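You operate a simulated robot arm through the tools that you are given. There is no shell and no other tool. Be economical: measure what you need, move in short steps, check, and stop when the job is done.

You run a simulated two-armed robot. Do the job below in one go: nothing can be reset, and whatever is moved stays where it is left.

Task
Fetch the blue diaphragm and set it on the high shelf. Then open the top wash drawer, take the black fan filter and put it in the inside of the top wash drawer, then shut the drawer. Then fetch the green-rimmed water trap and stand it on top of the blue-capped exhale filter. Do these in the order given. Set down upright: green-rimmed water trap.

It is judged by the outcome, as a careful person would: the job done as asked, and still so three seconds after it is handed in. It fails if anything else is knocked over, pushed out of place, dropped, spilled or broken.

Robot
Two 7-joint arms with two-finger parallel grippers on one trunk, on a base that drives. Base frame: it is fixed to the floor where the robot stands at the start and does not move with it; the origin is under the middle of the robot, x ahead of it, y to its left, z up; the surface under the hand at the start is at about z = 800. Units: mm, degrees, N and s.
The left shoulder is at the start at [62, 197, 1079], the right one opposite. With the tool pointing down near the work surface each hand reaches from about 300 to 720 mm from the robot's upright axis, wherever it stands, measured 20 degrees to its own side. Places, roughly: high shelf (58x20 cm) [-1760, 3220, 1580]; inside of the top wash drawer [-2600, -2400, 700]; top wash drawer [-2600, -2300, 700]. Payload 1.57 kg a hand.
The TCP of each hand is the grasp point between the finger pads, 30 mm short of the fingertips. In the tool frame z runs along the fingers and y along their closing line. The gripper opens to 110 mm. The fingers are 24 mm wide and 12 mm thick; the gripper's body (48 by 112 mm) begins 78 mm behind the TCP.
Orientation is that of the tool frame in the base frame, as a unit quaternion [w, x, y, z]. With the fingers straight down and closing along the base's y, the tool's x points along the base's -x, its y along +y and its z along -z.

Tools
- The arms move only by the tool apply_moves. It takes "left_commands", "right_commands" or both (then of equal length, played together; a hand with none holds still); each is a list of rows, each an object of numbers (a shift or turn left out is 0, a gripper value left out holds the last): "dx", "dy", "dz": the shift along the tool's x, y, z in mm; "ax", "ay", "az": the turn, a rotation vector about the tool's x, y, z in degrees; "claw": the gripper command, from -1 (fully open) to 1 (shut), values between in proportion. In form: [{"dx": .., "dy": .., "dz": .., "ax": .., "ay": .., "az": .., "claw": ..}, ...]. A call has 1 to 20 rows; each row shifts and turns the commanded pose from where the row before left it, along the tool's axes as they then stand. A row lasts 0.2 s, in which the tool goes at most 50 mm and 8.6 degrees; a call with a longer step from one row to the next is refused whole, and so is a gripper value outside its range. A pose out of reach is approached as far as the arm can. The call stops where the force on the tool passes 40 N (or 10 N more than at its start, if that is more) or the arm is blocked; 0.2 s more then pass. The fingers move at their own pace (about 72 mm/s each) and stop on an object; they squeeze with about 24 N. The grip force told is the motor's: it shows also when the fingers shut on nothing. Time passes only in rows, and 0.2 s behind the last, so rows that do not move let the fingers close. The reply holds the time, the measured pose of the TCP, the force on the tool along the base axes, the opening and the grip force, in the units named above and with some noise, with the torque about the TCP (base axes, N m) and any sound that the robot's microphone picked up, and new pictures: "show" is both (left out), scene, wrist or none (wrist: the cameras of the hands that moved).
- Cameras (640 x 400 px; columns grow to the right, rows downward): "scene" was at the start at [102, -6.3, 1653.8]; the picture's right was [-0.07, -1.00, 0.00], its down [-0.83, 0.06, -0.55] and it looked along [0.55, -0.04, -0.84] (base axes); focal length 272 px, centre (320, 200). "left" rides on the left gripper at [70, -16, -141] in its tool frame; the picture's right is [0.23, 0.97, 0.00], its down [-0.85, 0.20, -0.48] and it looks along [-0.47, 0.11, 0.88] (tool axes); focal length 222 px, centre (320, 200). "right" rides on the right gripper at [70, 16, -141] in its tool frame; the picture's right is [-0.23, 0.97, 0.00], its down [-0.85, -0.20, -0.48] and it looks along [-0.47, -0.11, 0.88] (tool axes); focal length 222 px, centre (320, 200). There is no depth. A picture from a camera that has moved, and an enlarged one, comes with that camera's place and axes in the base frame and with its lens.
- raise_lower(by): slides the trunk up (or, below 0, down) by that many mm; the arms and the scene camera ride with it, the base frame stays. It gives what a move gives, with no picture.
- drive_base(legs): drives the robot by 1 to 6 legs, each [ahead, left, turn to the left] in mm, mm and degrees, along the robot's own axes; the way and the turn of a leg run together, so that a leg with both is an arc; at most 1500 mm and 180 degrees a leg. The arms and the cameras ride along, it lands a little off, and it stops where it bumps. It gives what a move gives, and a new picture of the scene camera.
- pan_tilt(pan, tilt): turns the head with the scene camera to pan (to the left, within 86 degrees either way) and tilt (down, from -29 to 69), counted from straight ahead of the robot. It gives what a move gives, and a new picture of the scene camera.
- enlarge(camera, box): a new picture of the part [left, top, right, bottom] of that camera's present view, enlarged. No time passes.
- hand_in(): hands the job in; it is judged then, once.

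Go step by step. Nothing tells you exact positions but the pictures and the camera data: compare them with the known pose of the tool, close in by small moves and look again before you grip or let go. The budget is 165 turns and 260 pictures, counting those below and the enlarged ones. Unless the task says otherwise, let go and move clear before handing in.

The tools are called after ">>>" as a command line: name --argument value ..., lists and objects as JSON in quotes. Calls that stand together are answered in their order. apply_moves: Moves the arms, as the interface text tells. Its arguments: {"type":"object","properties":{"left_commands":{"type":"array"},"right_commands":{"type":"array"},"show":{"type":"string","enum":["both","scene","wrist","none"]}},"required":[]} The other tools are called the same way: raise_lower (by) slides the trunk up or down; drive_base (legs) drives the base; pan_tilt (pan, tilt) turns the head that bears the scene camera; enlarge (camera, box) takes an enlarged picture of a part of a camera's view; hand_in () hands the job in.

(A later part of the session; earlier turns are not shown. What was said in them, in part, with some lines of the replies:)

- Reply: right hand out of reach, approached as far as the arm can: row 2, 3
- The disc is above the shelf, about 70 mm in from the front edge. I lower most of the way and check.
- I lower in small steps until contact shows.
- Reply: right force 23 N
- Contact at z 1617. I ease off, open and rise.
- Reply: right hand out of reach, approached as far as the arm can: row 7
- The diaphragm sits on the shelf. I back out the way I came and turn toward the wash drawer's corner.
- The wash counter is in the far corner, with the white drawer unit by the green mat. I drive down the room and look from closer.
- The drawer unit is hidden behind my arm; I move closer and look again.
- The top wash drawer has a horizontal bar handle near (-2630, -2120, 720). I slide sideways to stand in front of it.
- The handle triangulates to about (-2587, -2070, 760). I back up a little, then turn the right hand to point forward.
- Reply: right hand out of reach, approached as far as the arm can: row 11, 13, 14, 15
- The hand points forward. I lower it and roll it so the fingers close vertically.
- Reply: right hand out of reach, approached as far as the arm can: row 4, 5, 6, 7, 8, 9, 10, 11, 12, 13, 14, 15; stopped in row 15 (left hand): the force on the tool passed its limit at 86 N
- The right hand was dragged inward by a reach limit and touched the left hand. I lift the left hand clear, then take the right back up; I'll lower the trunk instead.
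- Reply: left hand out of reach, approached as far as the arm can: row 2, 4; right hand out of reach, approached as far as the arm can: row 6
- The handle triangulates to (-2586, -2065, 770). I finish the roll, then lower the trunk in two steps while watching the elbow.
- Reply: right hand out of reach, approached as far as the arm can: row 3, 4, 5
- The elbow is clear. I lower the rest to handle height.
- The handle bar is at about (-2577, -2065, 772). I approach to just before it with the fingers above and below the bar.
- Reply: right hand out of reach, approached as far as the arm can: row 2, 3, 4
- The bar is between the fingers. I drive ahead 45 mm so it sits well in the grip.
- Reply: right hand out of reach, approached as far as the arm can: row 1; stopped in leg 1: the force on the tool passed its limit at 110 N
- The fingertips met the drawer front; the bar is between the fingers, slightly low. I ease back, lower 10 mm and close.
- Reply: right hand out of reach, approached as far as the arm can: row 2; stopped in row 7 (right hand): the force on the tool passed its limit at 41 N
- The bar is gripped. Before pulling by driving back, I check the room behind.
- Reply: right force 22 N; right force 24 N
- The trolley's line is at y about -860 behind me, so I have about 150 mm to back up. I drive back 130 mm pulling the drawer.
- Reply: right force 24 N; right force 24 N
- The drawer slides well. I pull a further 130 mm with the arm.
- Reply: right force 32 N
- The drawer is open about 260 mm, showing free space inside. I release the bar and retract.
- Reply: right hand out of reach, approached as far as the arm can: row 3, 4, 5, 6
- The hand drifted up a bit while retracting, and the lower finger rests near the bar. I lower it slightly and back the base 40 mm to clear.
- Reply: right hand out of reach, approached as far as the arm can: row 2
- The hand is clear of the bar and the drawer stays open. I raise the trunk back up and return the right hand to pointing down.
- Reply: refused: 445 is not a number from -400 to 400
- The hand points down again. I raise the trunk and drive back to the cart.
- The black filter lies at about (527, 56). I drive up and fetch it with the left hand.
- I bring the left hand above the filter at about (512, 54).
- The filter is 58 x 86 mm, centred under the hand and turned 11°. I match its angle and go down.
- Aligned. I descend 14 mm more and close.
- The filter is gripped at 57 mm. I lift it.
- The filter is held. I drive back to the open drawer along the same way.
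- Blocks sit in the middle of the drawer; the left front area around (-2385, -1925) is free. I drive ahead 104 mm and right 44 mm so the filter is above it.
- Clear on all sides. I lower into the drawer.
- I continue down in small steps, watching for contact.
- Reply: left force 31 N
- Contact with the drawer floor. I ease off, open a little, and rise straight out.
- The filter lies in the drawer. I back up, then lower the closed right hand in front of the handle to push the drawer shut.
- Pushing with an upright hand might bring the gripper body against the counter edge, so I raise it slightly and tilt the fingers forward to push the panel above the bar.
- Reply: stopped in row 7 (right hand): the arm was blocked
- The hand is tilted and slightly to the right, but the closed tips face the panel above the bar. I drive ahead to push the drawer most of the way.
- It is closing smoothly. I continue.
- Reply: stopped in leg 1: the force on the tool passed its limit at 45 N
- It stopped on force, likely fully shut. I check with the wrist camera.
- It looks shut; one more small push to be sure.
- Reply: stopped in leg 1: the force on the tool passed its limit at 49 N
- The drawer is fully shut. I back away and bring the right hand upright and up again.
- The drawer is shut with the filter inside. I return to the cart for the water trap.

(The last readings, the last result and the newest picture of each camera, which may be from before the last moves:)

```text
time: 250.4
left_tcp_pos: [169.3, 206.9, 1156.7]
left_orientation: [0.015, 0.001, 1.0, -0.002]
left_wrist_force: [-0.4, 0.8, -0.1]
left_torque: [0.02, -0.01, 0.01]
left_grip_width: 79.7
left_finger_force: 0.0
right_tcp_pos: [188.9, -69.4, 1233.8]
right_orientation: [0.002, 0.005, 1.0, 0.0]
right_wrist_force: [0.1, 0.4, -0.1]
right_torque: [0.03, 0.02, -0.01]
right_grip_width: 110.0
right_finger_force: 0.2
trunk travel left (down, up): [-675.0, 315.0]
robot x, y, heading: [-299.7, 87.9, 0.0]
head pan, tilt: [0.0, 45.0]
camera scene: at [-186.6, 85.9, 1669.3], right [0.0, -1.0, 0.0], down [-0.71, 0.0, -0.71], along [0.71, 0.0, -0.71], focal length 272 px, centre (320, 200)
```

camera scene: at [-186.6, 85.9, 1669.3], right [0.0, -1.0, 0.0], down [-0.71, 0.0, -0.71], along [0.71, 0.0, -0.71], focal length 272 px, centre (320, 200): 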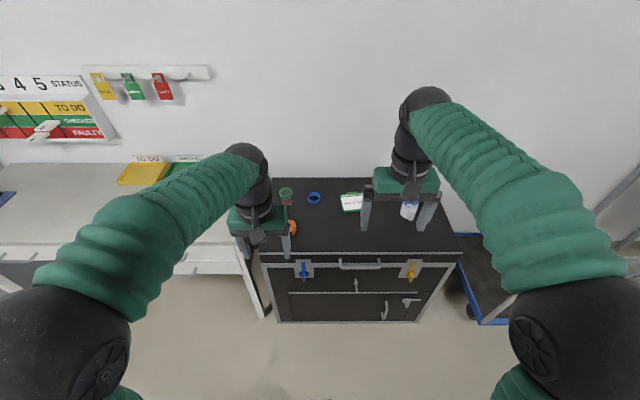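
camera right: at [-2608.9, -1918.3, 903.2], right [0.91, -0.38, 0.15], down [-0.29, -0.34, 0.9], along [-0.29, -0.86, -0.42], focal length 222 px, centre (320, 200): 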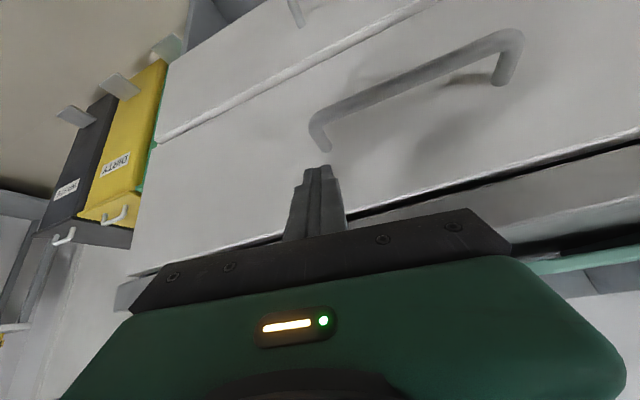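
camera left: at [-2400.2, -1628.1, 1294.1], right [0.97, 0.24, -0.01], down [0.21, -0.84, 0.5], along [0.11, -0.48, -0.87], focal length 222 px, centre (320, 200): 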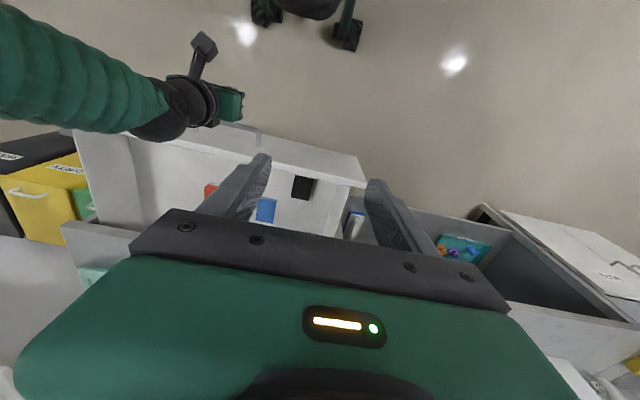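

I drive up to the cart.

>>> drive_base --legs '[[340, -30, 0]]'

>>> apply_moves --left_commands '[{"dx": -20, "dy": 8, "claw": -1}, {"dx": -20, "dy": 8, "dz": 30}, {"dx": -20, "dy": 8, "dz": 30}, {}, {}]'

```text
time: 252.6
left_tcp_pos: [512.2, 175.0, 1158.3]
left_orientation: [0.016, 0.003, 1.0, -0.002]
left_wrist_force: [0.1, 0.8, 0.5]
left_torque: [0.02, 0.01, 0.0]
left_grip_width: 79.7
left_finger_force: 0.1
right_tcp_pos: [531.4, -101.2, 1234.9]
right_orientation: [0.003, 0.007, 1.0, 0.0]
right_wrist_force: [0.3, 0.2, 0.2]
right_torque: [-0.02, 0.0, 0.05]
right_grip_width: 109.9
right_finger_force: 0.1
trunk travel left (down, up): [-675.0, 315.0]
robot x, y, heading: [45.2, 54.9, -0.5]
head pan, tilt: [0.0, 45.0]
camera scene: at [154.8, 55.3, 1669.6], right [0.0, -1.0, 0.0], down [-0.71, 0.0, -0.71], along [0.71, 0.0, -0.71], focal length 272 px, centre (320, 200)
```

scene: 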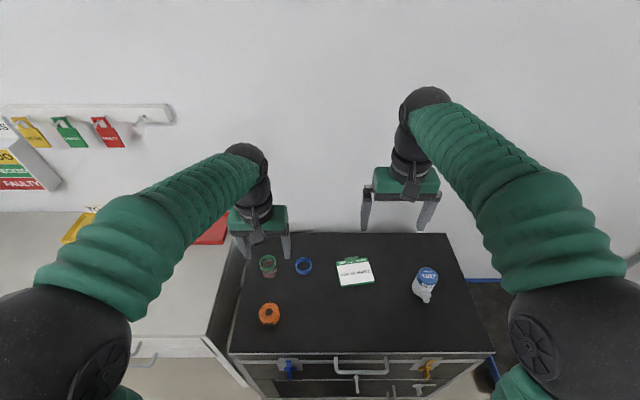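

```text
time: 253.8
left_tcp_pos: [575.1, 198.1, 1099.1]
left_orientation: [0.016, 0.002, 1.0, -0.003]
left_wrist_force: [-0.5, 0.1, 0.3]
left_torque: [-0.03, 0.04, -0.01]
left_grip_width: 110.2
left_finger_force: 0.0
right_tcp_pos: [532.5, -102.3, 1235.4]
right_orientation: [0.004, 0.007, 1.0, 0.0]
right_wrist_force: [0.8, -0.4, 0.3]
right_torque: [0.01, 0.0, -0.06]
right_grip_width: 109.9
right_finger_force: 0.1
trunk travel left (down, up): [-675.0, 315.0]
robot x, y, heading: [43.4, 55.3, -0.2]
head pan, tilt: [0.0, 45.0]
camera scene: at [157.3, 53.9, 1669.4], right [0.0, -1.0, 0.0], down [-0.71, 0.0, -0.71], along [0.71, 0.0, -0.71], focal length 272 px, centre (320, 200)
camera left: at [499.3, 183.8, 1238.0], right [-0.22, 0.97, -0.01], down [0.84, 0.2, 0.5], along [0.49, 0.1, -0.86], focal length 222 px, centre (320, 200)
```

scene: 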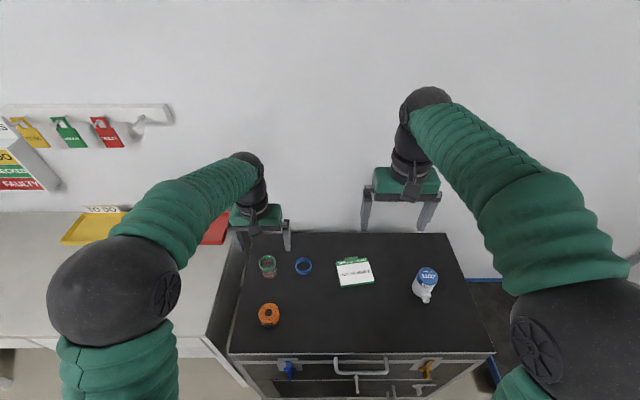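
left: 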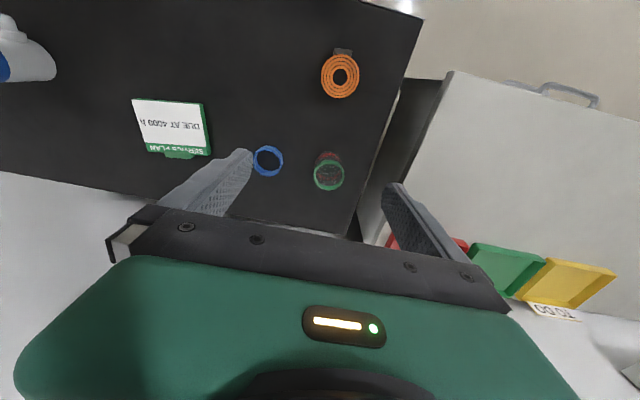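

Let me look closely at the trap and the exhale filter.

>>> enlarge --camera "scene" --box '[230, 235, 350, 310]'

>>> enlarge --camera "scene" --box '[370, 245, 490, 320]'

>>> enlarge --camera "left" --box '[230, 120, 400, 226]'

```text
5.33 times, centred on (290, 272) of scene
camera zoom: at [157.3, 53.9, 1669.4], right [0.0, -1.0, 0.0], down [-0.71, 0.0, -0.71], along [0.71, 0.0, -0.71], focal length 1448 px, centre (480, -187)
```

zoom: 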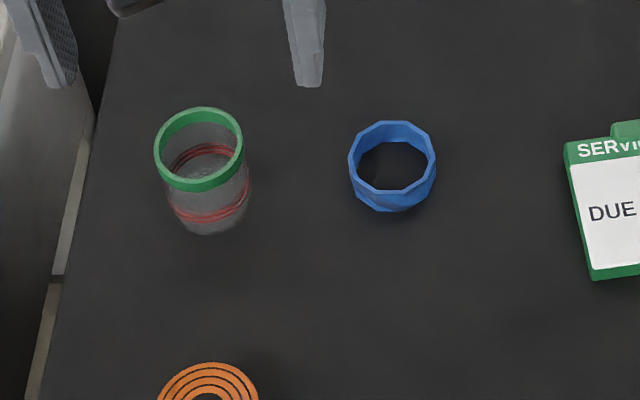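

```text
5.33 times, centred on (430, 282) of scene
camera zoom: at [157.3, 53.9, 1669.4], right [0.0, -1.0, 0.0], down [-0.71, 0.0, -0.71], along [0.71, 0.0, -0.71], focal length 1448 px, centre (-267, -240)
```

zoom: 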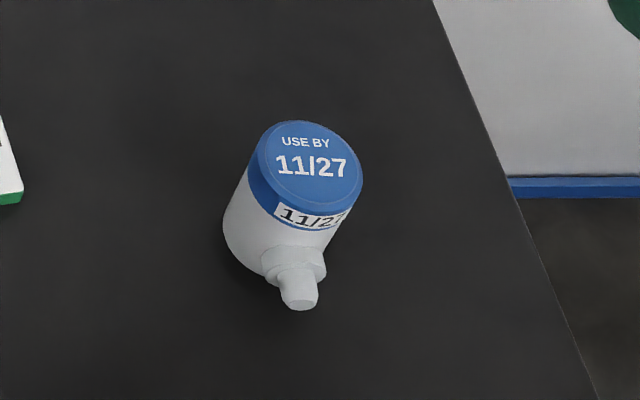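

```text
3.76 times, centred on (315, 173) of left
camera zoom: at [499.3, 183.8, 1238.0], right [-0.22, 0.97, -0.01], down [0.84, 0.2, 0.5], along [0.49, 0.1, -0.86], focal length 836 px, centre (339, 302)
```

zoom: 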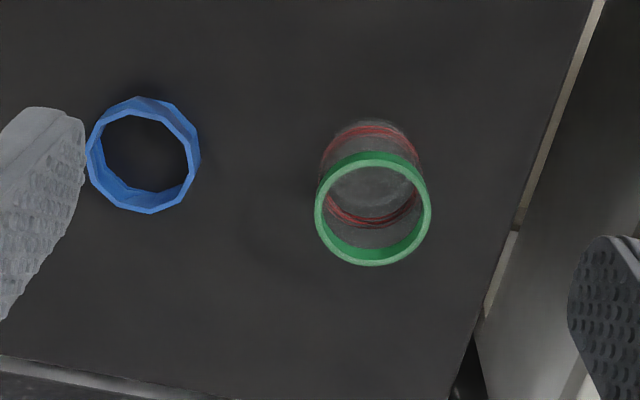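

The trap (56 mm across, rim z about 859) stands at about (661, 234); the exhale filter's cap is at about (594, -286), top z about 895. I move above the trap.

>>> apply_moves --left_commands '[{"ay": 1.8, "claw": -0.64}, {"dx": -21.5, "dy": 9, "dz": 35}, {"dx": -21.5, "dy": 9, "dz": 35}, {"dx": -21.5, "dy": 9, "dz": 35}, {"dx": -21.5, "dy": 9, "dz": 30}, {}]'

>>> enlarge --camera "left" --box '[220, 60, 460, 210]'

```text
time: 255.2
left_tcp_pos: [660.0, 234.5, 964.3]
left_orientation: [-0.001, 0.001, 1.0, -0.002]
left_wrist_force: [-0.8, 0.1, 0.1]
left_torque: [0.01, -0.02, -0.01]
left_grip_width: 90.2
left_finger_force: 0.1
right_tcp_pos: [532.9, -101.8, 1235.3]
right_orientation: [0.003, 0.006, 1.0, 0.0]
right_wrist_force: [-0.3, 0.7, -0.4]
right_torque: [-0.01, 0.0, 0.04]
right_grip_width: 110.0
right_finger_force: 0.1
trunk travel left (down, up): [-675.0, 315.0]
robot x, y, heading: [41.0, 56.1, -0.4]
head pan, tilt: [0.0, 45.0]
camera scene: at [158.8, 54.8, 1669.3], right [0.0, -1.0, 0.0], down [-0.71, 0.0, -0.71], along [0.71, 0.0, -0.71], focal length 272 px, centre (320, 200)
camera left: at [590.1, 219.1, 1106.6], right [-0.22, 0.97, 0.0], down [0.86, 0.2, 0.48], along [0.47, 0.1, -0.88], focal length 222 px, centre (320, 200)
```

scene: 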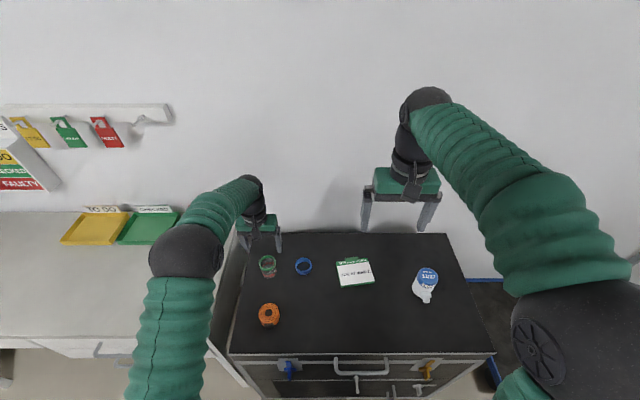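
left: 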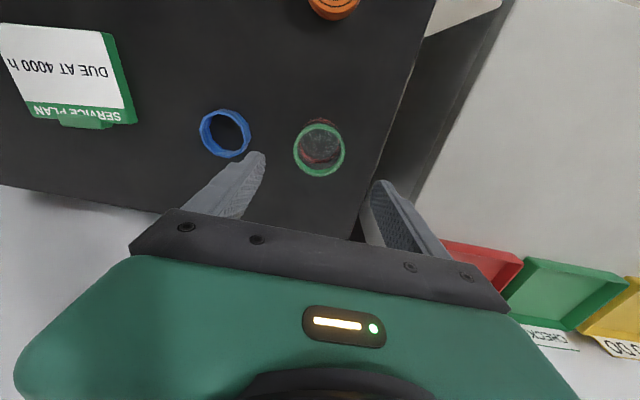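

```text
2.67 times, centred on (340, 135) of left
camera zoom: at [590.1, 219.1, 1106.6], right [-0.22, 0.97, 0.0], down [0.86, 0.2, 0.48], along [0.47, 0.1, -0.88], focal length 592 px, centre (267, 373)
```

zoom: 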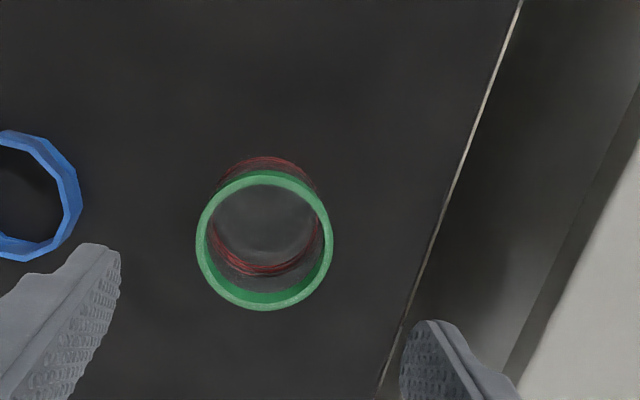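

Aligned to within 3 mm. I lower around the trap.

>>> apply_moves --left_commands '[{"dy": -2.5, "dz": 20}, {"dz": 30}, {"dz": 20}, {}]' --show "wrist"

```text
time: 256.2
left_tcp_pos: [661.5, 230.8, 893.6]
left_orientation: [0.0, 0.002, 1.0, -0.002]
left_wrist_force: [-0.3, 0.1, 0.4]
left_torque: [0.02, -0.03, -0.02]
left_grip_width: 90.5
left_finger_force: 0.0
right_tcp_pos: [532.1, -101.8, 1235.0]
right_orientation: [0.003, 0.007, 1.0, 0.0]
right_wrist_force: [-0.2, -0.5, 0.8]
right_torque: [0.0, 0.0, -0.02]
right_grip_width: 110.0
right_finger_force: 0.1
trunk travel left (down, up): [-675.0, 315.0]
robot x, y, heading: [45.4, 54.5, -0.6]
head pan, tilt: [0.0, 45.0]
camera left: at [590.6, 216.6, 1035.6], right [-0.22, 0.97, 0.0], down [0.86, 0.2, 0.48], along [0.47, 0.1, -0.88], focal length 222 px, centre (320, 200)
```

left: 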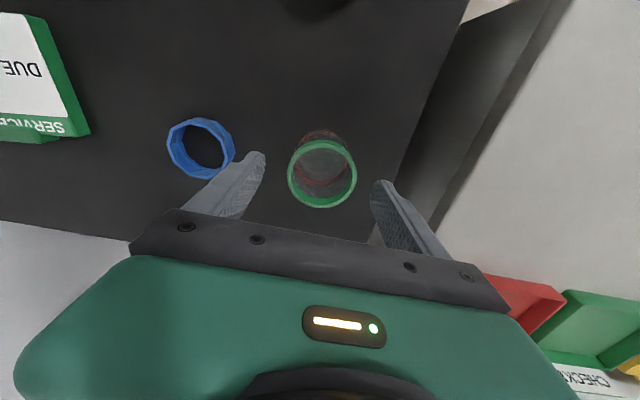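

>>> apply_moves --left_commands '[{"dx": 2, "dy": 1.5, "dz": 16}, {"dz": 16}, {"dz": 16}, {}]' --show "wrist"

```text
time: 257.2
left_tcp_pos: [657.8, 232.0, 847.1]
left_orientation: [-0.001, 0.002, 1.0, -0.002]
left_wrist_force: [0.2, 0.0, 0.2]
left_torque: [0.05, 0.01, 0.0]
left_grip_width: 90.5
left_finger_force: 0.0
right_tcp_pos: [532.3, -102.3, 1235.6]
right_orientation: [0.003, 0.007, 1.0, 0.001]
right_wrist_force: [0.6, 0.8, -0.2]
right_torque: [0.03, -0.03, -0.02]
right_grip_width: 110.0
right_finger_force: 0.1
trunk travel left (down, up): [-675.0, 315.0]
robot x, y, heading: [46.2, 55.3, -0.2]
head pan, tilt: [0.0, 45.0]
camera left: at [587.2, 217.7, 988.5], right [-0.22, 0.97, 0.0], down [0.86, 0.2, 0.48], along [0.46, 0.1, -0.88], focal length 222 px, centre (320, 200)
```

left: 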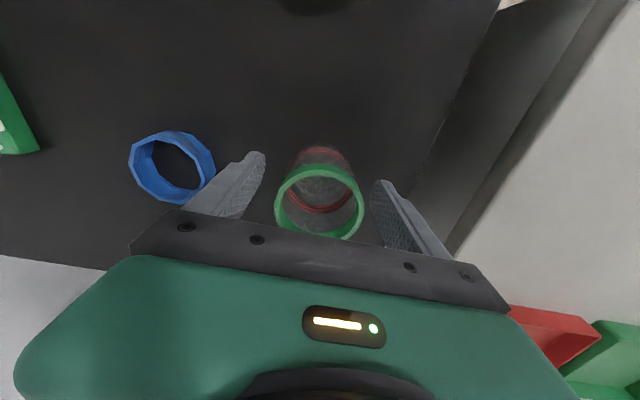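

The trap is centred between the fingers. I close.

>>> apply_moves --left_commands '[{"claw": 1}, {}, {}, {}]' --show "wrist"

```text
time: 258.2
left_tcp_pos: [657.6, 232.4, 846.2]
left_orientation: [-0.001, 0.002, 1.0, -0.002]
left_wrist_force: [0.2, 0.0, -0.4]
left_torque: [0.02, 0.03, 0.01]
left_grip_width: 52.7
left_finger_force: 24.3
right_tcp_pos: [531.9, -101.1, 1234.4]
right_orientation: [0.003, 0.007, 1.0, 0.0]
right_wrist_force: [0.4, -0.5, 1.0]
right_torque: [-0.05, 0.02, -0.02]
right_grip_width: 110.0
right_finger_force: 0.0
trunk travel left (down, up): [-675.0, 315.0]
robot x, y, heading: [46.4, 59.7, -0.2]
head pan, tilt: [0.0, 45.0]
camera left: at [587.4, 217.7, 988.5], right [-0.22, 0.97, 0.0], down [0.86, 0.2, 0.48], along [0.46, 0.1, -0.88], focal length 222 px, centre (320, 200)
```

left: 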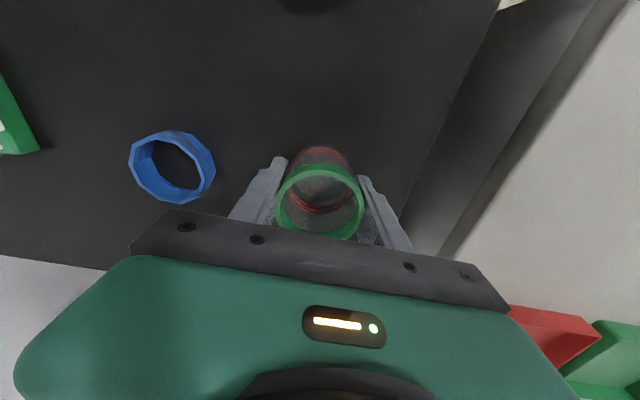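

Gripped at 52.7 mm. I lift it high.

>>> apply_moves --left_commands '[{"dz": -15}, {"dz": -40}, {"dz": -40}, {"dz": -40}, {"dz": -40}, {"dz": -40}, {}]'

```text
time: 259.8
left_tcp_pos: [658.2, 233.0, 1060.9]
left_orientation: [-0.001, 0.002, 1.0, -0.001]
left_wrist_force: [0.0, 0.0, 0.9]
left_torque: [-0.04, 0.03, -0.01]
left_grip_width: 53.1
left_finger_force: 23.6
right_tcp_pos: [533.4, -103.1, 1234.1]
right_orientation: [0.003, 0.007, 1.0, 0.0]
right_wrist_force: [0.1, -0.2, -0.4]
right_torque: [0.01, -0.01, 0.0]
right_grip_width: 110.1
right_finger_force: 0.0
trunk travel left (down, up): [-675.0, 315.0]
robot x, y, heading: [45.0, 54.1, -0.3]
head pan, tilt: [0.0, 45.0]
camera scene: at [159.6, 54.5, 1669.2], right [0.0, -1.0, 0.0], down [-0.71, 0.0, -0.7], along [0.7, 0.0, -0.71], focal length 272 px, centre (320, 200)
camera left: at [588.2, 218.9, 1203.1], right [-0.22, 0.97, 0.0], down [0.86, 0.2, 0.48], along [0.46, 0.1, -0.88], focal length 222 px, centre (320, 200)
```

scene: 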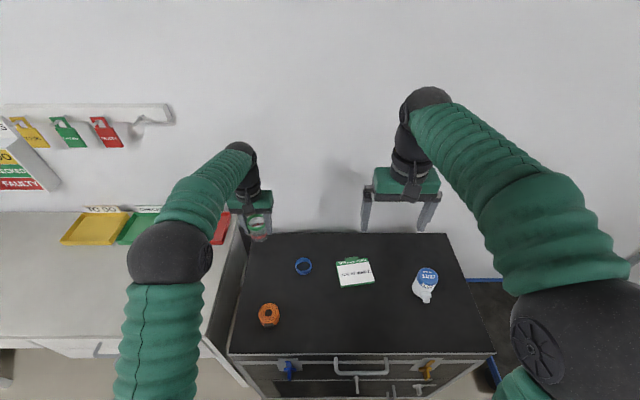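
left: 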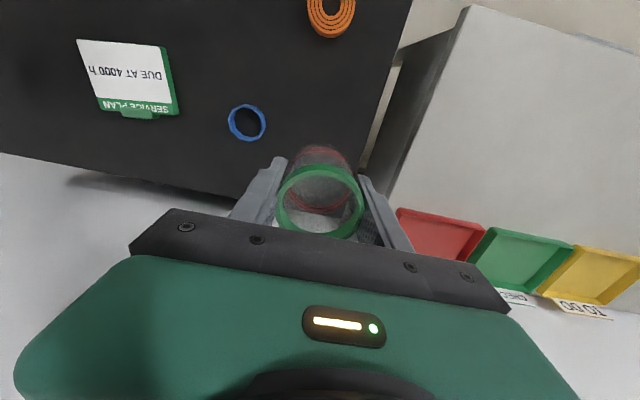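

I slide the base right so the trap comes near the exhale filter.

>>> drive_base --legs '[[-20, -430, 0.3]]'

>>> enlarge --camera "scene" --box '[200, 230, 360, 330]'

```text
time: 262.4
left_tcp_pos: [637.7, -182.8, 1060.6]
left_orientation: [-0.001, -0.001, 1.0, -0.005]
left_wrist_force: [1.2, -0.2, -0.4]
left_torque: [-0.03, -0.01, -0.02]
left_grip_width: 53.0
left_finger_force: 23.7
right_tcp_pos: [513.4, -517.6, 1235.2]
right_orientation: [0.003, 0.003, 1.0, -0.003]
right_wrist_force: [0.1, -0.2, -1.6]
right_torque: [-0.01, 0.01, 0.01]
right_grip_width: 110.1
right_finger_force: 0.1
trunk travel left (down, up): [-675.0, 315.0]
robot x, y, heading: [22.8, -363.2, 0.1]
head pan, tilt: [0.0, 45.0]
camera scene: at [138.4, -361.1, 1669.2], right [0.0, -1.0, 0.0], down [-0.71, 0.0, -0.71], along [0.71, 0.0, -0.71], focal length 272 px, centre (320, 200)
```

scene: 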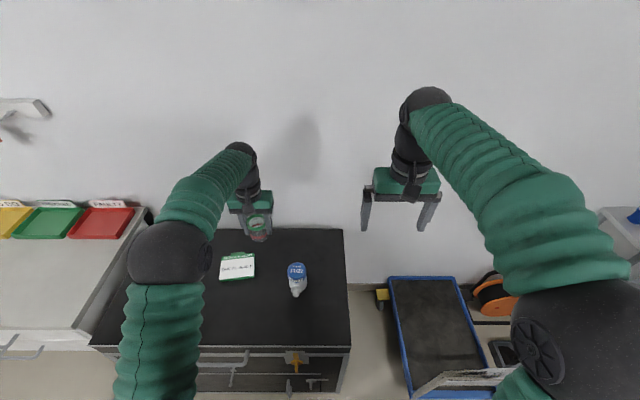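

```text
4.00 times, centred on (280, 280) of scene
camera zoom: at [138.4, -361.1, 1669.2], right [0.0, -1.0, 0.0], down [-0.71, 0.0, -0.71], along [0.71, 0.0, -0.71], focal length 1086 px, centre (480, -120)
```

zoom: 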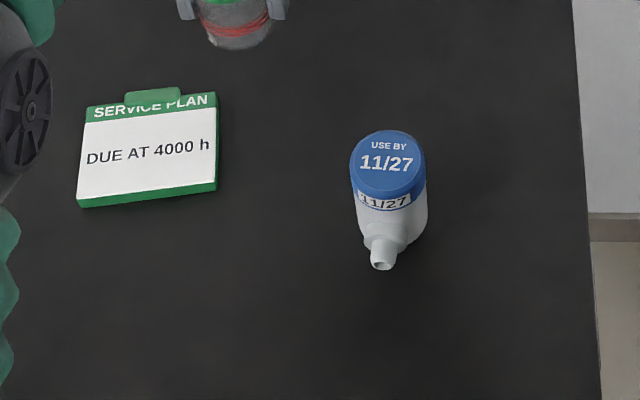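

Triangulated, the cap centre is at about (596, -287) with top z 893. I bring the trap over it, 60 mm above.

>>> apply_moves --left_commands '[{"dx": 14, "dy": -35, "dz": 15}, {"dx": 14, "dy": -35, "dz": 15}, {"dx": 14, "dy": -34, "dz": 15}, {}]'

>>> enlarge --camera "scene" --box '[240, 230, 360, 305]'

>>> enlarge --camera "left" --box '[220, 100, 420, 225]'

```text
time: 263.4
left_tcp_pos: [592.7, -289.1, 1015.9]
left_orientation: [0.001, -0.001, 1.0, -0.001]
left_wrist_force: [0.1, 0.1, -0.6]
left_torque: [-0.03, 0.01, 0.0]
left_grip_width: 53.1
left_finger_force: 24.2
right_tcp_pos: [510.6, -522.0, 1235.7]
right_orientation: [0.003, 0.004, 1.0, -0.001]
right_wrist_force: [0.2, 0.8, 0.2]
right_torque: [0.04, 0.0, 0.02]
right_grip_width: 110.3
right_finger_force: 0.1
trunk travel left (down, up): [-675.0, 315.0]
robot x, y, heading: [23.3, -366.6, -0.1]
head pan, tilt: [0.0, 45.0]
camera scene: at [137.9, -366.8, 1669.3], right [0.0, -1.0, 0.0], down [-0.71, 0.0, -0.71], along [0.71, 0.0, -0.71], focal length 272 px, centre (320, 200)
camera left: at [521.7, -304.3, 1157.3], right [-0.23, 0.97, 0.0], down [0.85, 0.2, 0.48], along [0.47, 0.11, -0.88], focal length 222 px, centre (320, 200)
```

scene: 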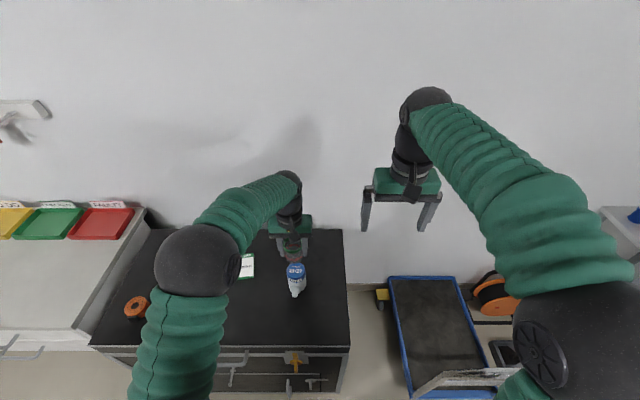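
left: 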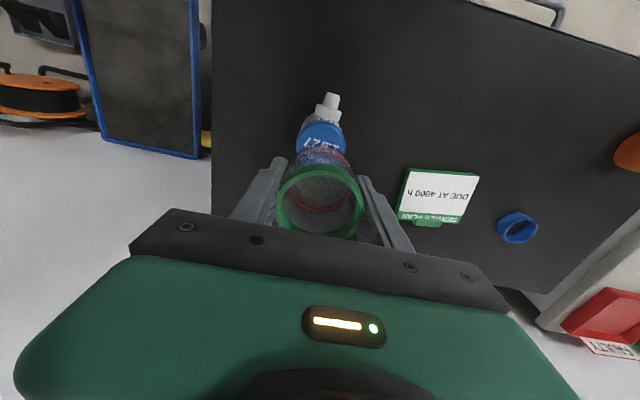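

```text
5.33 times, centred on (300, 268) of scene
camera zoom: at [137.9, -366.8, 1669.3], right [0.0, -1.0, 0.0], down [-0.71, 0.0, -0.71], along [0.71, 0.0, -0.71], focal length 1448 px, centre (427, -160)
```

zoom: 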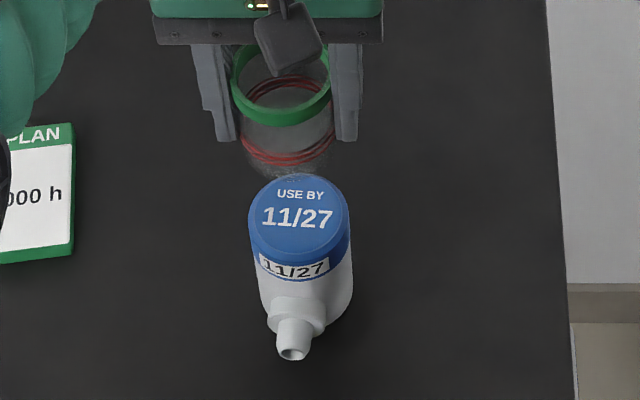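

```text
3.20 times, centred on (320, 162) of left
camera zoom: at [521.7, -304.3, 1157.3], right [-0.23, 0.97, 0.0], down [0.85, 0.2, 0.48], along [0.47, 0.11, -0.88], focal length 711 px, centre (320, 320)
```

zoom: 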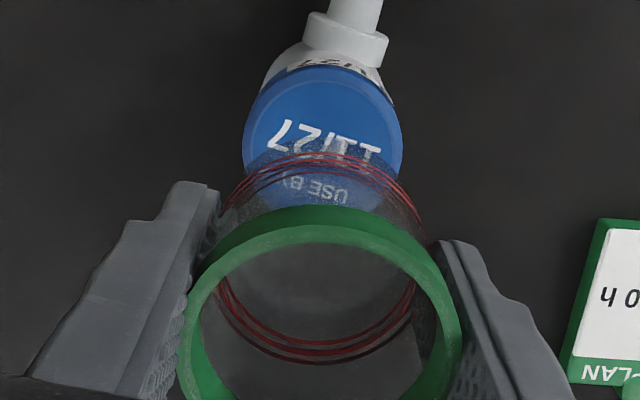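

Trap and cap agree to within 2–3 mm. I lower 58 mm and look again.

>>> apply_moves --left_commands '[{"dz": 20}, {"dz": 20}, {"dz": 18}, {}, {}]'

>>> enlarge --camera "scene" --box '[240, 230, 360, 305]'

>>> enlarge --camera "left" --box '[220, 100, 420, 225]'

```text
time: 264.6
left_tcp_pos: [592.3, -291.8, 958.0]
left_orientation: [0.0, -0.001, 1.0, -0.002]
left_wrist_force: [-0.4, 0.3, -0.5]
left_torque: [0.0, -0.01, 0.0]
left_grip_width: 52.9
left_finger_force: 23.4
right_tcp_pos: [510.6, -522.8, 1235.0]
right_orientation: [0.004, 0.004, 1.0, -0.001]
right_wrist_force: [0.9, -0.7, 0.9]
right_torque: [0.0, 0.03, 0.01]
right_grip_width: 109.8
right_finger_force: 0.0
trunk travel left (down, up): [-675.0, 315.0]
robot x, y, heading: [24.8, -367.5, 0.2]
head pan, tilt: [0.0, 45.0]
camera scene: at [138.1, -369.2, 1669.3], right [0.0, -1.0, 0.0], down [-0.71, 0.0, -0.71], along [0.71, 0.0, -0.71], focal length 272 px, centre (320, 200)
camera left: at [521.6, -306.4, 1100.1], right [-0.23, 0.97, 0.0], down [0.86, 0.2, 0.48], along [0.47, 0.11, -0.88], focal length 222 px, centre (320, 200)
```

scene: 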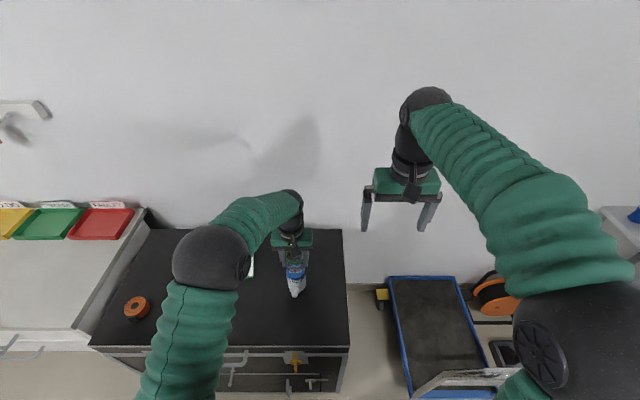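
left: 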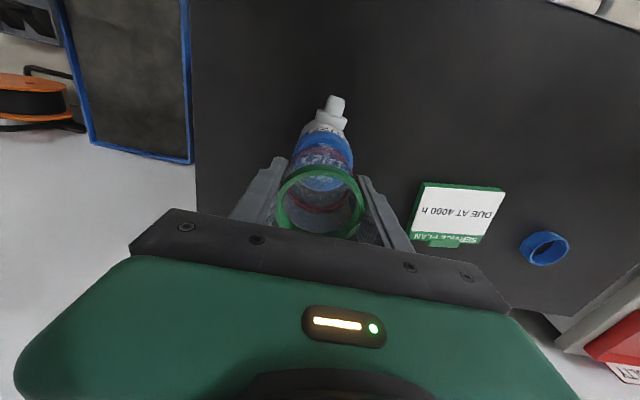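

```text
5.33 times, centred on (300, 268) of scene
camera zoom: at [138.1, -369.2, 1669.3], right [0.0, -1.0, 0.0], down [-0.71, 0.0, -0.71], along [0.71, 0.0, -0.71], focal length 1448 px, centre (427, -160)
```

zoom: 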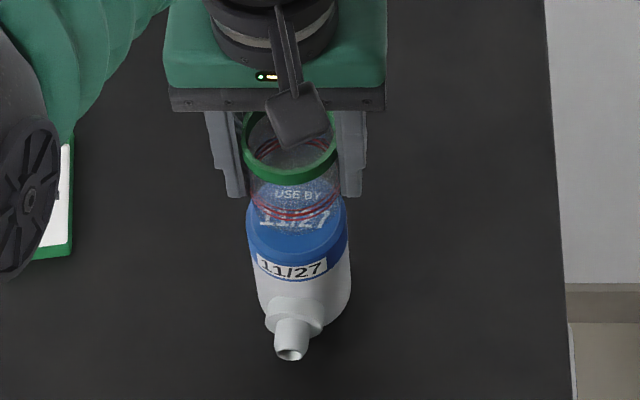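

```text
3.20 times, centred on (320, 162) of left
camera zoom: at [521.6, -306.4, 1100.1], right [-0.23, 0.97, 0.0], down [0.86, 0.2, 0.48], along [0.47, 0.11, -0.88], focal length 711 px, centre (320, 320)
```

zoom: 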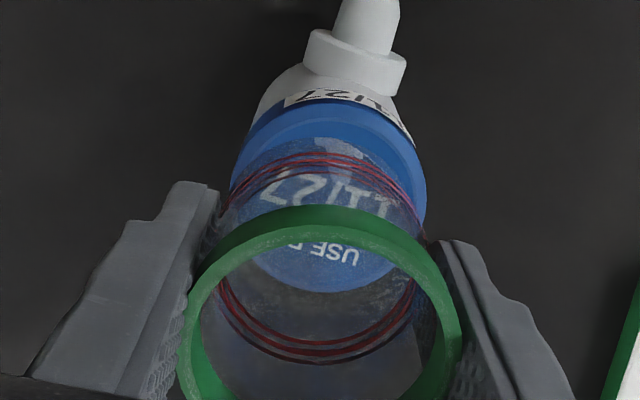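

Nearly above the cap. I shift 2 mm and lower slowly to contact.

>>> apply_moves --left_commands '[{"dy": 2, "dz": 5}, {"dz": 4}, {"dz": 3}, {"dz": 2}, {}]' --show "none"

```text
time: 265.8
left_tcp_pos: [593.9, -290.8, 944.5]
left_orientation: [-0.001, 0.0, 1.0, -0.001]
left_wrist_force: [0.2, 0.3, -0.8]
left_torque: [0.01, 0.0, -0.03]
left_grip_width: 52.7
left_finger_force: 23.4
right_tcp_pos: [509.5, -524.7, 1235.3]
right_orientation: [0.004, 0.003, 1.0, 0.0]
right_wrist_force: [0.3, 0.0, 0.5]
right_torque: [0.02, -0.03, -0.01]
right_grip_width: 110.0
right_finger_force: 0.1
trunk travel left (down, up): [-675.0, 315.0]
robot x, y, heading: [25.3, -364.3, 0.1]
head pan, tilt: [0.0, 45.0]
```

>>> apply_moves --left_commands '[{"dz": 2}, {"dz": 1.5}, {"dz": 1.5}, {}]'

>>> enlarge --camera "scene" --box '[240, 230, 360, 305]'

>>> enlarge --camera "left" --box '[220, 100, 420, 225]'

```text
time: 266.8
left_tcp_pos: [593.3, -290.9, 940.7]
left_orientation: [0.0, -0.001, 1.0, -0.002]
left_wrist_force: [0.4, -0.8, 1.9]
left_torque: [0.01, 0.02, 0.0]
left_grip_width: 53.1
left_finger_force: 23.5
right_tcp_pos: [510.6, -524.3, 1236.1]
right_orientation: [0.003, 0.004, 1.0, 0.001]
right_wrist_force: [-0.6, 0.3, 0.4]
right_torque: [0.02, 0.0, 0.0]
right_grip_width: 110.1
right_finger_force: 0.0
trunk travel left (down, up): [-675.0, 315.0]
robot x, y, heading: [25.3, -369.5, -0.0]
head pan, tilt: [0.0, 45.0]
camera scene: at [137.8, -369.4, 1669.3], right [0.0, -1.0, 0.0], down [-0.71, 0.0, -0.71], along [0.71, 0.0, -0.71], focal length 272 px, centre (320, 200)
camera left: at [522.8, -305.2, 1082.3], right [-0.23, 0.97, 0.0], down [0.85, 0.2, 0.48], along [0.47, 0.11, -0.88], focal length 222 px, centre (320, 200)
```

scene: 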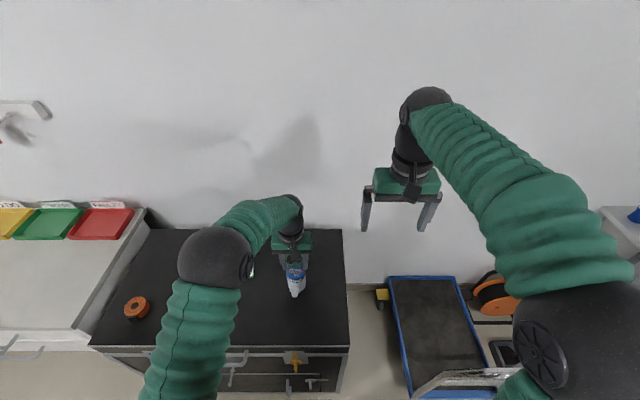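
left: 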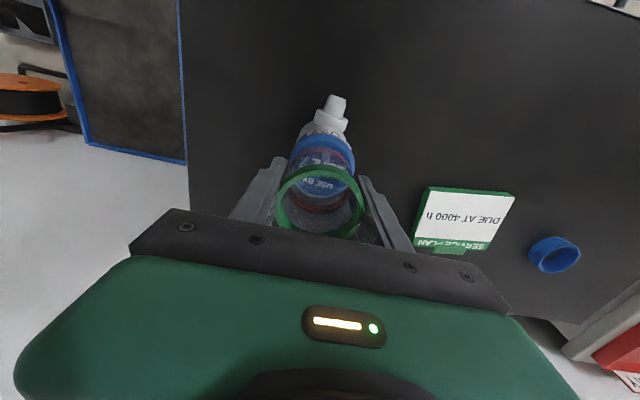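

```text
5.33 times, centred on (300, 268) of scene
camera zoom: at [137.8, -369.4, 1669.3], right [0.0, -1.0, 0.0], down [-0.71, 0.0, -0.71], along [0.71, 0.0, -0.71], focal length 1448 px, centre (427, -160)
```

zoom: 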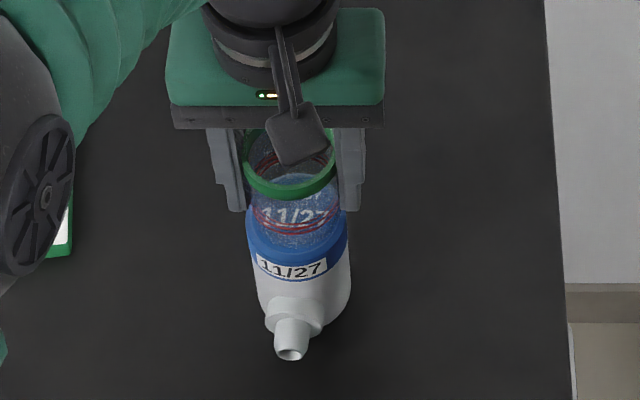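

```text
3.20 times, centred on (320, 162) of left
camera zoom: at [522.8, -305.2, 1082.3], right [-0.23, 0.97, 0.0], down [0.85, 0.2, 0.48], along [0.47, 0.11, -0.88], focal length 711 px, centre (320, 320)
```

zoom: 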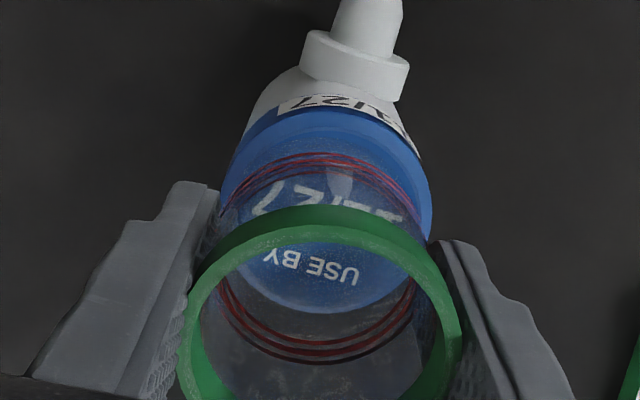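

Alignment is within about 2 mm. I press gently to contact.

>>> apply_moves --left_commands '[{"dz": 1}, {"dz": 1}, {}]' --show "none"

```text
time: 267.6
left_tcp_pos: [593.0, -289.5, 939.8]
left_orientation: [0.002, -0.001, 1.0, -0.001]
left_wrist_force: [2.2, 0.8, 14.8]
left_torque: [0.11, -0.06, 0.01]
left_grip_width: 52.9
left_finger_force: 24.0
right_tcp_pos: [509.1, -523.4, 1235.8]
right_orientation: [0.004, 0.004, 1.0, 0.0]
right_wrist_force: [0.0, 0.9, -0.1]
right_torque: [0.0, 0.0, 0.03]
right_grip_width: 110.1
right_finger_force: 0.2
trunk travel left (down, up): [-675.0, 315.0]
robot x, y, heading: [21.7, -367.4, -0.1]
head pan, tilt: [0.0, 45.0]
```

Contact is made. I ease off 1 mm, open gently and rise.

>>> apply_moves --left_commands '[{"dz": -1}, {"claw": 0}, {"claw": -0.1}, {"claw": -0.3}, {"claw": -0.5}, {}, {}]'

>>> enlarge --camera "scene" --box '[240, 230, 360, 305]'

```text
time: 269.2
left_tcp_pos: [593.8, -290.3, 939.4]
left_orientation: [0.0, -0.001, 1.0, -0.002]
left_wrist_force: [-0.3, -0.4, 0.0]
left_torque: [0.02, 0.02, 0.01]
left_grip_width: 82.3
left_finger_force: 0.1
right_tcp_pos: [510.3, -523.8, 1234.8]
right_orientation: [0.004, 0.003, 1.0, 0.0]
right_wrist_force: [0.3, 0.0, 0.1]
right_torque: [0.0, -0.01, 0.01]
right_grip_width: 110.0
right_finger_force: 0.1
trunk travel left (down, up): [-675.0, 315.0]
robot x, y, heading: [24.6, -367.7, 0.1]
head pan, tilt: [0.0, 45.0]
camera scene: at [138.3, -369.2, 1669.2], right [0.0, -1.0, 0.0], down [-0.71, 0.0, -0.71], along [0.71, 0.0, -0.71], focal length 272 px, centre (320, 200)
camera left: at [522.8, -305.0, 1081.1], right [-0.23, 0.97, 0.0], down [0.86, 0.2, 0.48], along [0.47, 0.11, -0.88], focal length 222 px, centre (320, 200)
```

scene: 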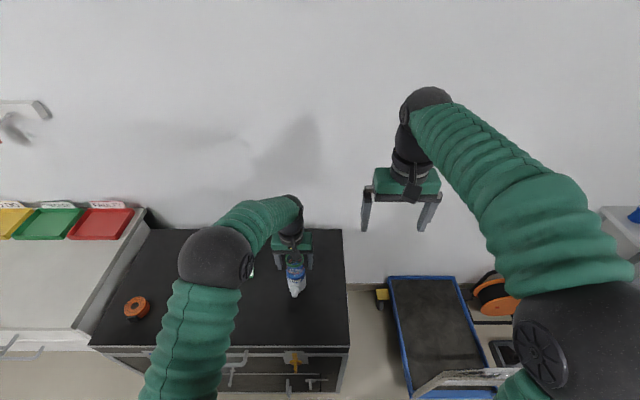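
left: 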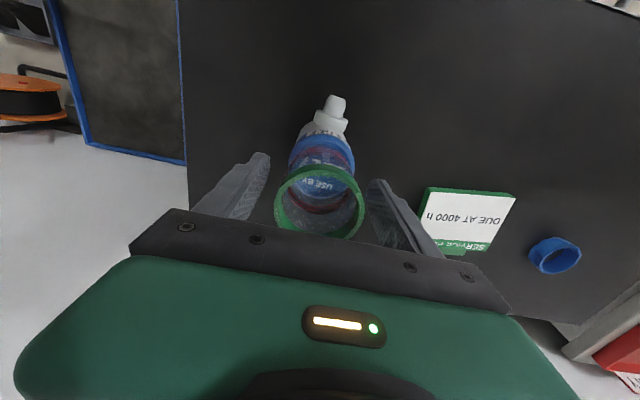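

```text
5.33 times, centred on (300, 268) of scene
camera zoom: at [138.3, -369.2, 1669.2], right [0.0, -1.0, 0.0], down [-0.71, 0.0, -0.71], along [0.71, 0.0, -0.71], focal length 1448 px, centre (427, -160)
```

zoom: 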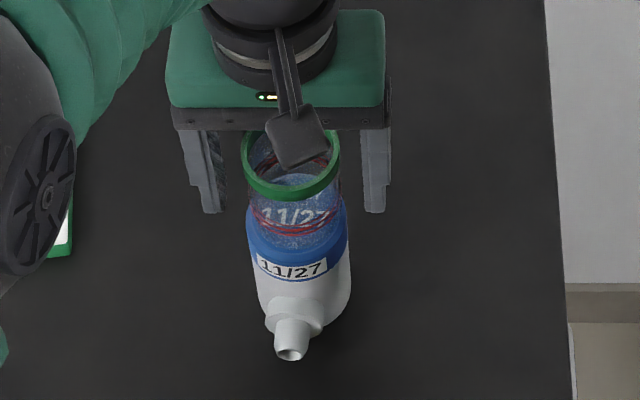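

The trap stands on the cap, free of the fingers on both sides. I rise straight up and move clear.

>>> apply_moves --left_commands '[{"dz": -15}, {"dz": -25}, {"dz": -40}, {"dz": -40}, {"dz": -40}, {"dz": -40}, {}]' --show "none"

>>> drive_base --legs '[[-300, 0, 0]]'

>>> enlarge --camera "scene" --box '[220, 130, 360, 218]'

```text
time: 270.8
left_tcp_pos: [594.4, -290.8, 1140.5]
left_orientation: [-0.001, -0.001, 1.0, -0.001]
left_wrist_force: [-0.3, 0.7, -0.7]
left_torque: [0.0, 0.02, 0.01]
left_grip_width: 82.5
left_finger_force: 0.0
right_tcp_pos: [511.1, -523.8, 1235.9]
right_orientation: [0.004, 0.003, 1.0, -0.001]
right_wrist_force: [0.2, -0.1, 0.0]
right_torque: [0.01, -0.01, 0.03]
right_grip_width: 110.2
right_finger_force: 0.0
trunk travel left (down, up): [-675.0, 315.0]
robot x, y, heading: [20.7, -366.1, -0.1]
head pan, tilt: [0.0, 45.0]
```

```text
time: 272.9
left_tcp_pos: [294.8, -289.2, 1139.8]
left_orientation: [0.0, -0.001, 1.0, -0.002]
left_wrist_force: [-0.1, -1.0, -0.6]
left_torque: [-0.04, 0.03, -0.03]
left_grip_width: 82.2
left_finger_force: 0.0
right_tcp_pos: [212.7, -522.9, 1233.9]
right_orientation: [0.002, 0.002, 1.0, 0.0]
right_wrist_force: [-0.5, 1.0, -0.4]
right_torque: [0.0, -0.01, -0.02]
right_grip_width: 110.2
right_finger_force: 0.1
trunk travel left (down, up): [-675.0, 315.0]
robot x, y, heading: [-273.5, -367.7, 0.1]
head pan, tilt: [0.0, 45.0]
camera scene: at [-158.8, -369.1, 1669.0], right [0.0, -1.0, 0.0], down [-0.71, 0.0, -0.7], along [0.7, 0.0, -0.71], focal length 272 px, centre (320, 200)
```

scene: 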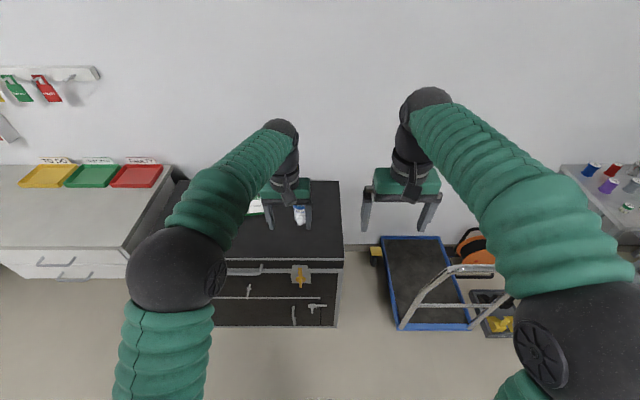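

```text
4.55 times, centred on (290, 174) of scene
camera zoom: at [-158.8, -369.1, 1669.0], right [0.0, -1.0, 0.0], down [-0.71, 0.0, -0.7], along [0.7, 0.0, -0.71], focal length 1234 px, centre (456, 318)
```

zoom: 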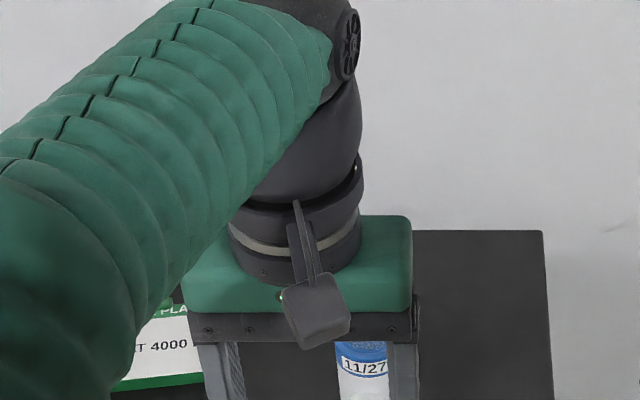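

The hand hides the trap from here; I slide left to see the stack.

>>> drive_base --legs '[[0, -200, 0]]'

>>> enlarge --camera "scene" --box '[180, 140, 340, 240]'

```text
time: 274.5
left_tcp_pos: [291.3, -483.0, 1141.4]
left_orientation: [0.001, -0.004, 1.0, -0.004]
left_wrist_force: [-0.8, -0.5, -0.2]
left_torque: [-0.02, 0.01, 0.01]
left_grip_width: 82.5
left_finger_force: 0.1
right_tcp_pos: [209.5, -715.5, 1235.6]
right_orientation: [0.004, 0.0, 1.0, -0.002]
right_wrist_force: [-0.3, -0.1, 0.0]
right_torque: [-0.02, 0.06, 0.03]
right_grip_width: 110.0
right_finger_force: 0.2
trunk travel left (down, up): [-675.0, 315.0]
robot x, y, heading: [-271.5, -569.3, 0.5]
head pan, tilt: [0.0, 45.0]
camera scene: at [-161.5, -561.4, 1669.3], right [0.01, -1.0, 0.0], down [-0.71, -0.01, -0.71], along [0.71, 0.0, -0.71], focal length 272 px, centre (320, 200)
```

scene: 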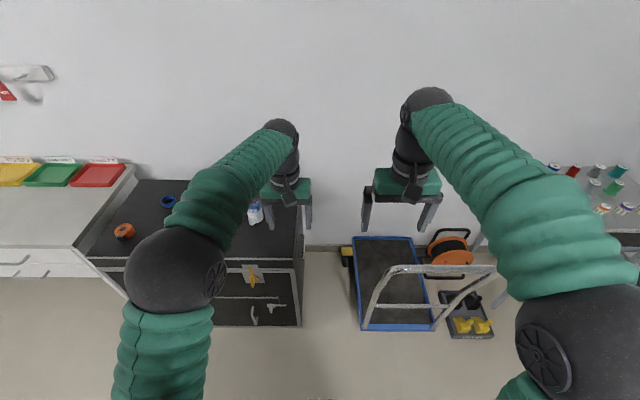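

```text
4.00 times, centred on (260, 190) of scene
camera zoom: at [-161.5, -561.4, 1669.3], right [0.01, -1.0, 0.0], down [-0.71, -0.01, -0.71], along [0.71, 0.0, -0.71], focal length 1086 px, centre (560, 240)
```

zoom: 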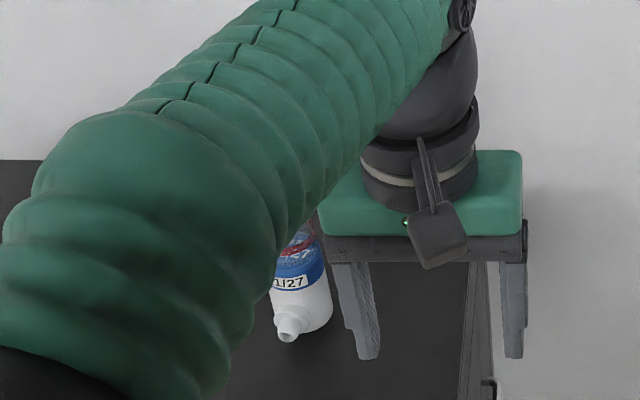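

I went right instead, and the arm still hides it. I slide the other way for a clear view.

>>> drive_base --legs '[[0, 480, 0]]'

>>> enlarge --camera "scene" --box '[300, 130, 440, 218]'

```text
time: 277.3
left_tcp_pos: [287.1, -20.2, 1143.4]
left_orientation: [0.001, -0.005, 1.0, 0.003]
left_wrist_force: [0.0, -0.5, 0.0]
left_torque: [0.05, 0.01, 0.02]
left_grip_width: 82.3
left_finger_force: 0.0
right_tcp_pos: [205.0, -255.3, 1234.8]
right_orientation: [0.005, 0.0, 1.0, 0.004]
right_wrist_force: [0.3, -0.7, -0.9]
right_torque: [0.05, 0.0, 0.0]
right_grip_width: 109.9
right_finger_force: 0.2
trunk travel left (down, up): [-675.0, 315.0]
robot x, y, heading: [-279.3, -94.7, 0.1]
head pan, tilt: [0.0, 45.0]
camera scene: at [-164.3, -106.9, 1669.2], right [0.01, -1.0, -0.01], down [-0.71, 0.0, -0.71], along [0.71, 0.01, -0.71], focal length 272 px, centre (320, 200)
```

scene: 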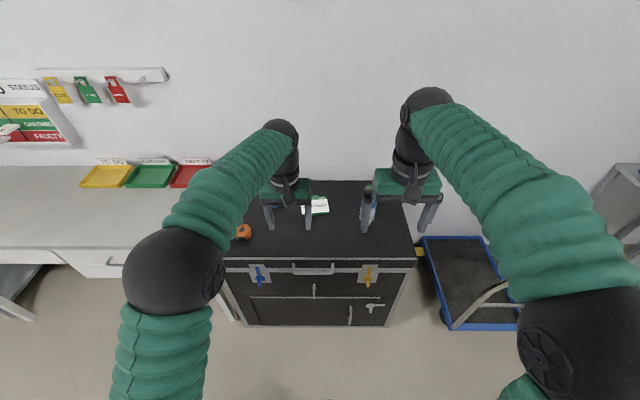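

```text
4.55 times, centred on (370, 174) of scene
camera zoom: at [-164.3, -106.9, 1669.2], right [0.01, -1.0, -0.01], down [-0.71, 0.0, -0.71], along [0.71, 0.01, -0.71], focal length 1234 px, centre (93, 318)
```

zoom: 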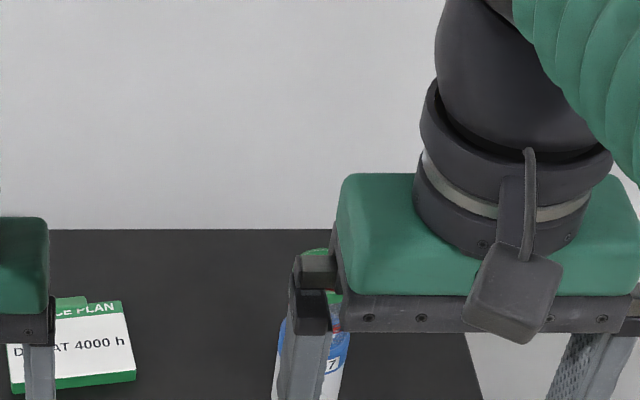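

>>> drive_base --legs '[[0, -100, 0]]'

>>> enlarge --camera "scene" --box '[280, 150, 400, 225]'

```text
time: 278.4
left_tcp_pos: [286.8, -68.5, 1140.4]
left_orientation: [0.001, -0.006, 1.0, -0.017]
left_wrist_force: [-0.3, 1.2, 0.2]
left_torque: [-0.13, -0.01, 0.04]
left_grip_width: 82.4
left_finger_force: 0.1
right_tcp_pos: [205.1, -300.1, 1242.7]
right_orientation: [0.007, -0.003, 1.0, -0.015]
right_wrist_force: [-0.3, 0.3, -0.7]
right_torque: [-0.07, 0.0, -0.02]
right_grip_width: 109.7
right_finger_force: 0.1
trunk travel left (down, up): [-675.0, 315.0]
robot x, y, heading: [-279.8, -188.4, 0.6]
head pan, tilt: [0.0, 45.0]
camera scene: at [-164.6, -136.7, 1668.6], right [0.01, -1.0, 0.03], down [-0.71, -0.03, -0.71], along [0.71, -0.01, -0.71], focal length 272 px, centre (320, 200)
```

scene: 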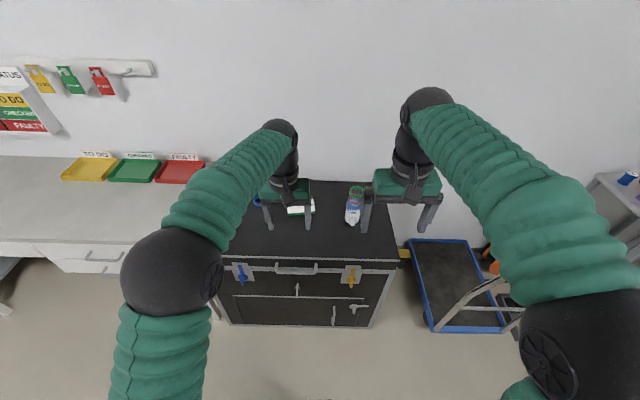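

```text
5.33 times, centred on (340, 188) of scene
camera zoom: at [-164.6, -136.7, 1668.6], right [0.01, -1.0, 0.03], down [-0.71, -0.03, -0.71], along [0.71, -0.01, -0.71], focal length 1448 px, centre (213, 267)
```

zoom: 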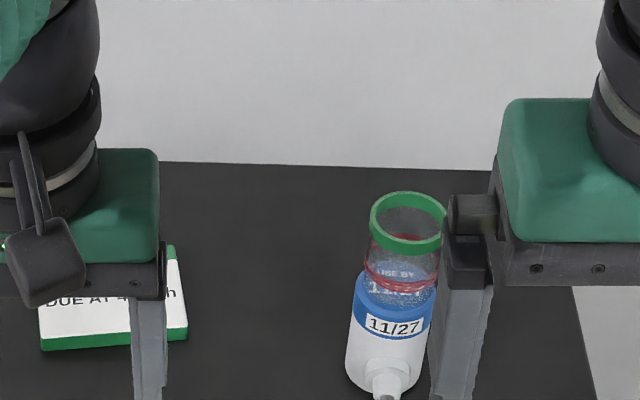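

The trap stands upright and centred on the blue cap, and both hands are clear. All three parts are done, so I hand in.

>>> hand_in

```text
The job is handed in.
```

I did all three parts in the order given and then handed the job in:

- **Blue diaphragm:** it is on the free right half of the high shelf. I took the light-blue disc with the white knob to be the diaphragm, not the blue ring that stood near it.
- **Black fan filter:** it is lying in the top wash drawer, and the drawer is pushed fully shut.
- **Green-rimmed water trap:** it is standing upright and centred on the cap of the blue-capped exhale filter.

My two hands touched once by the wash counter, but I saw nothing else knocked over or pushed out of place.
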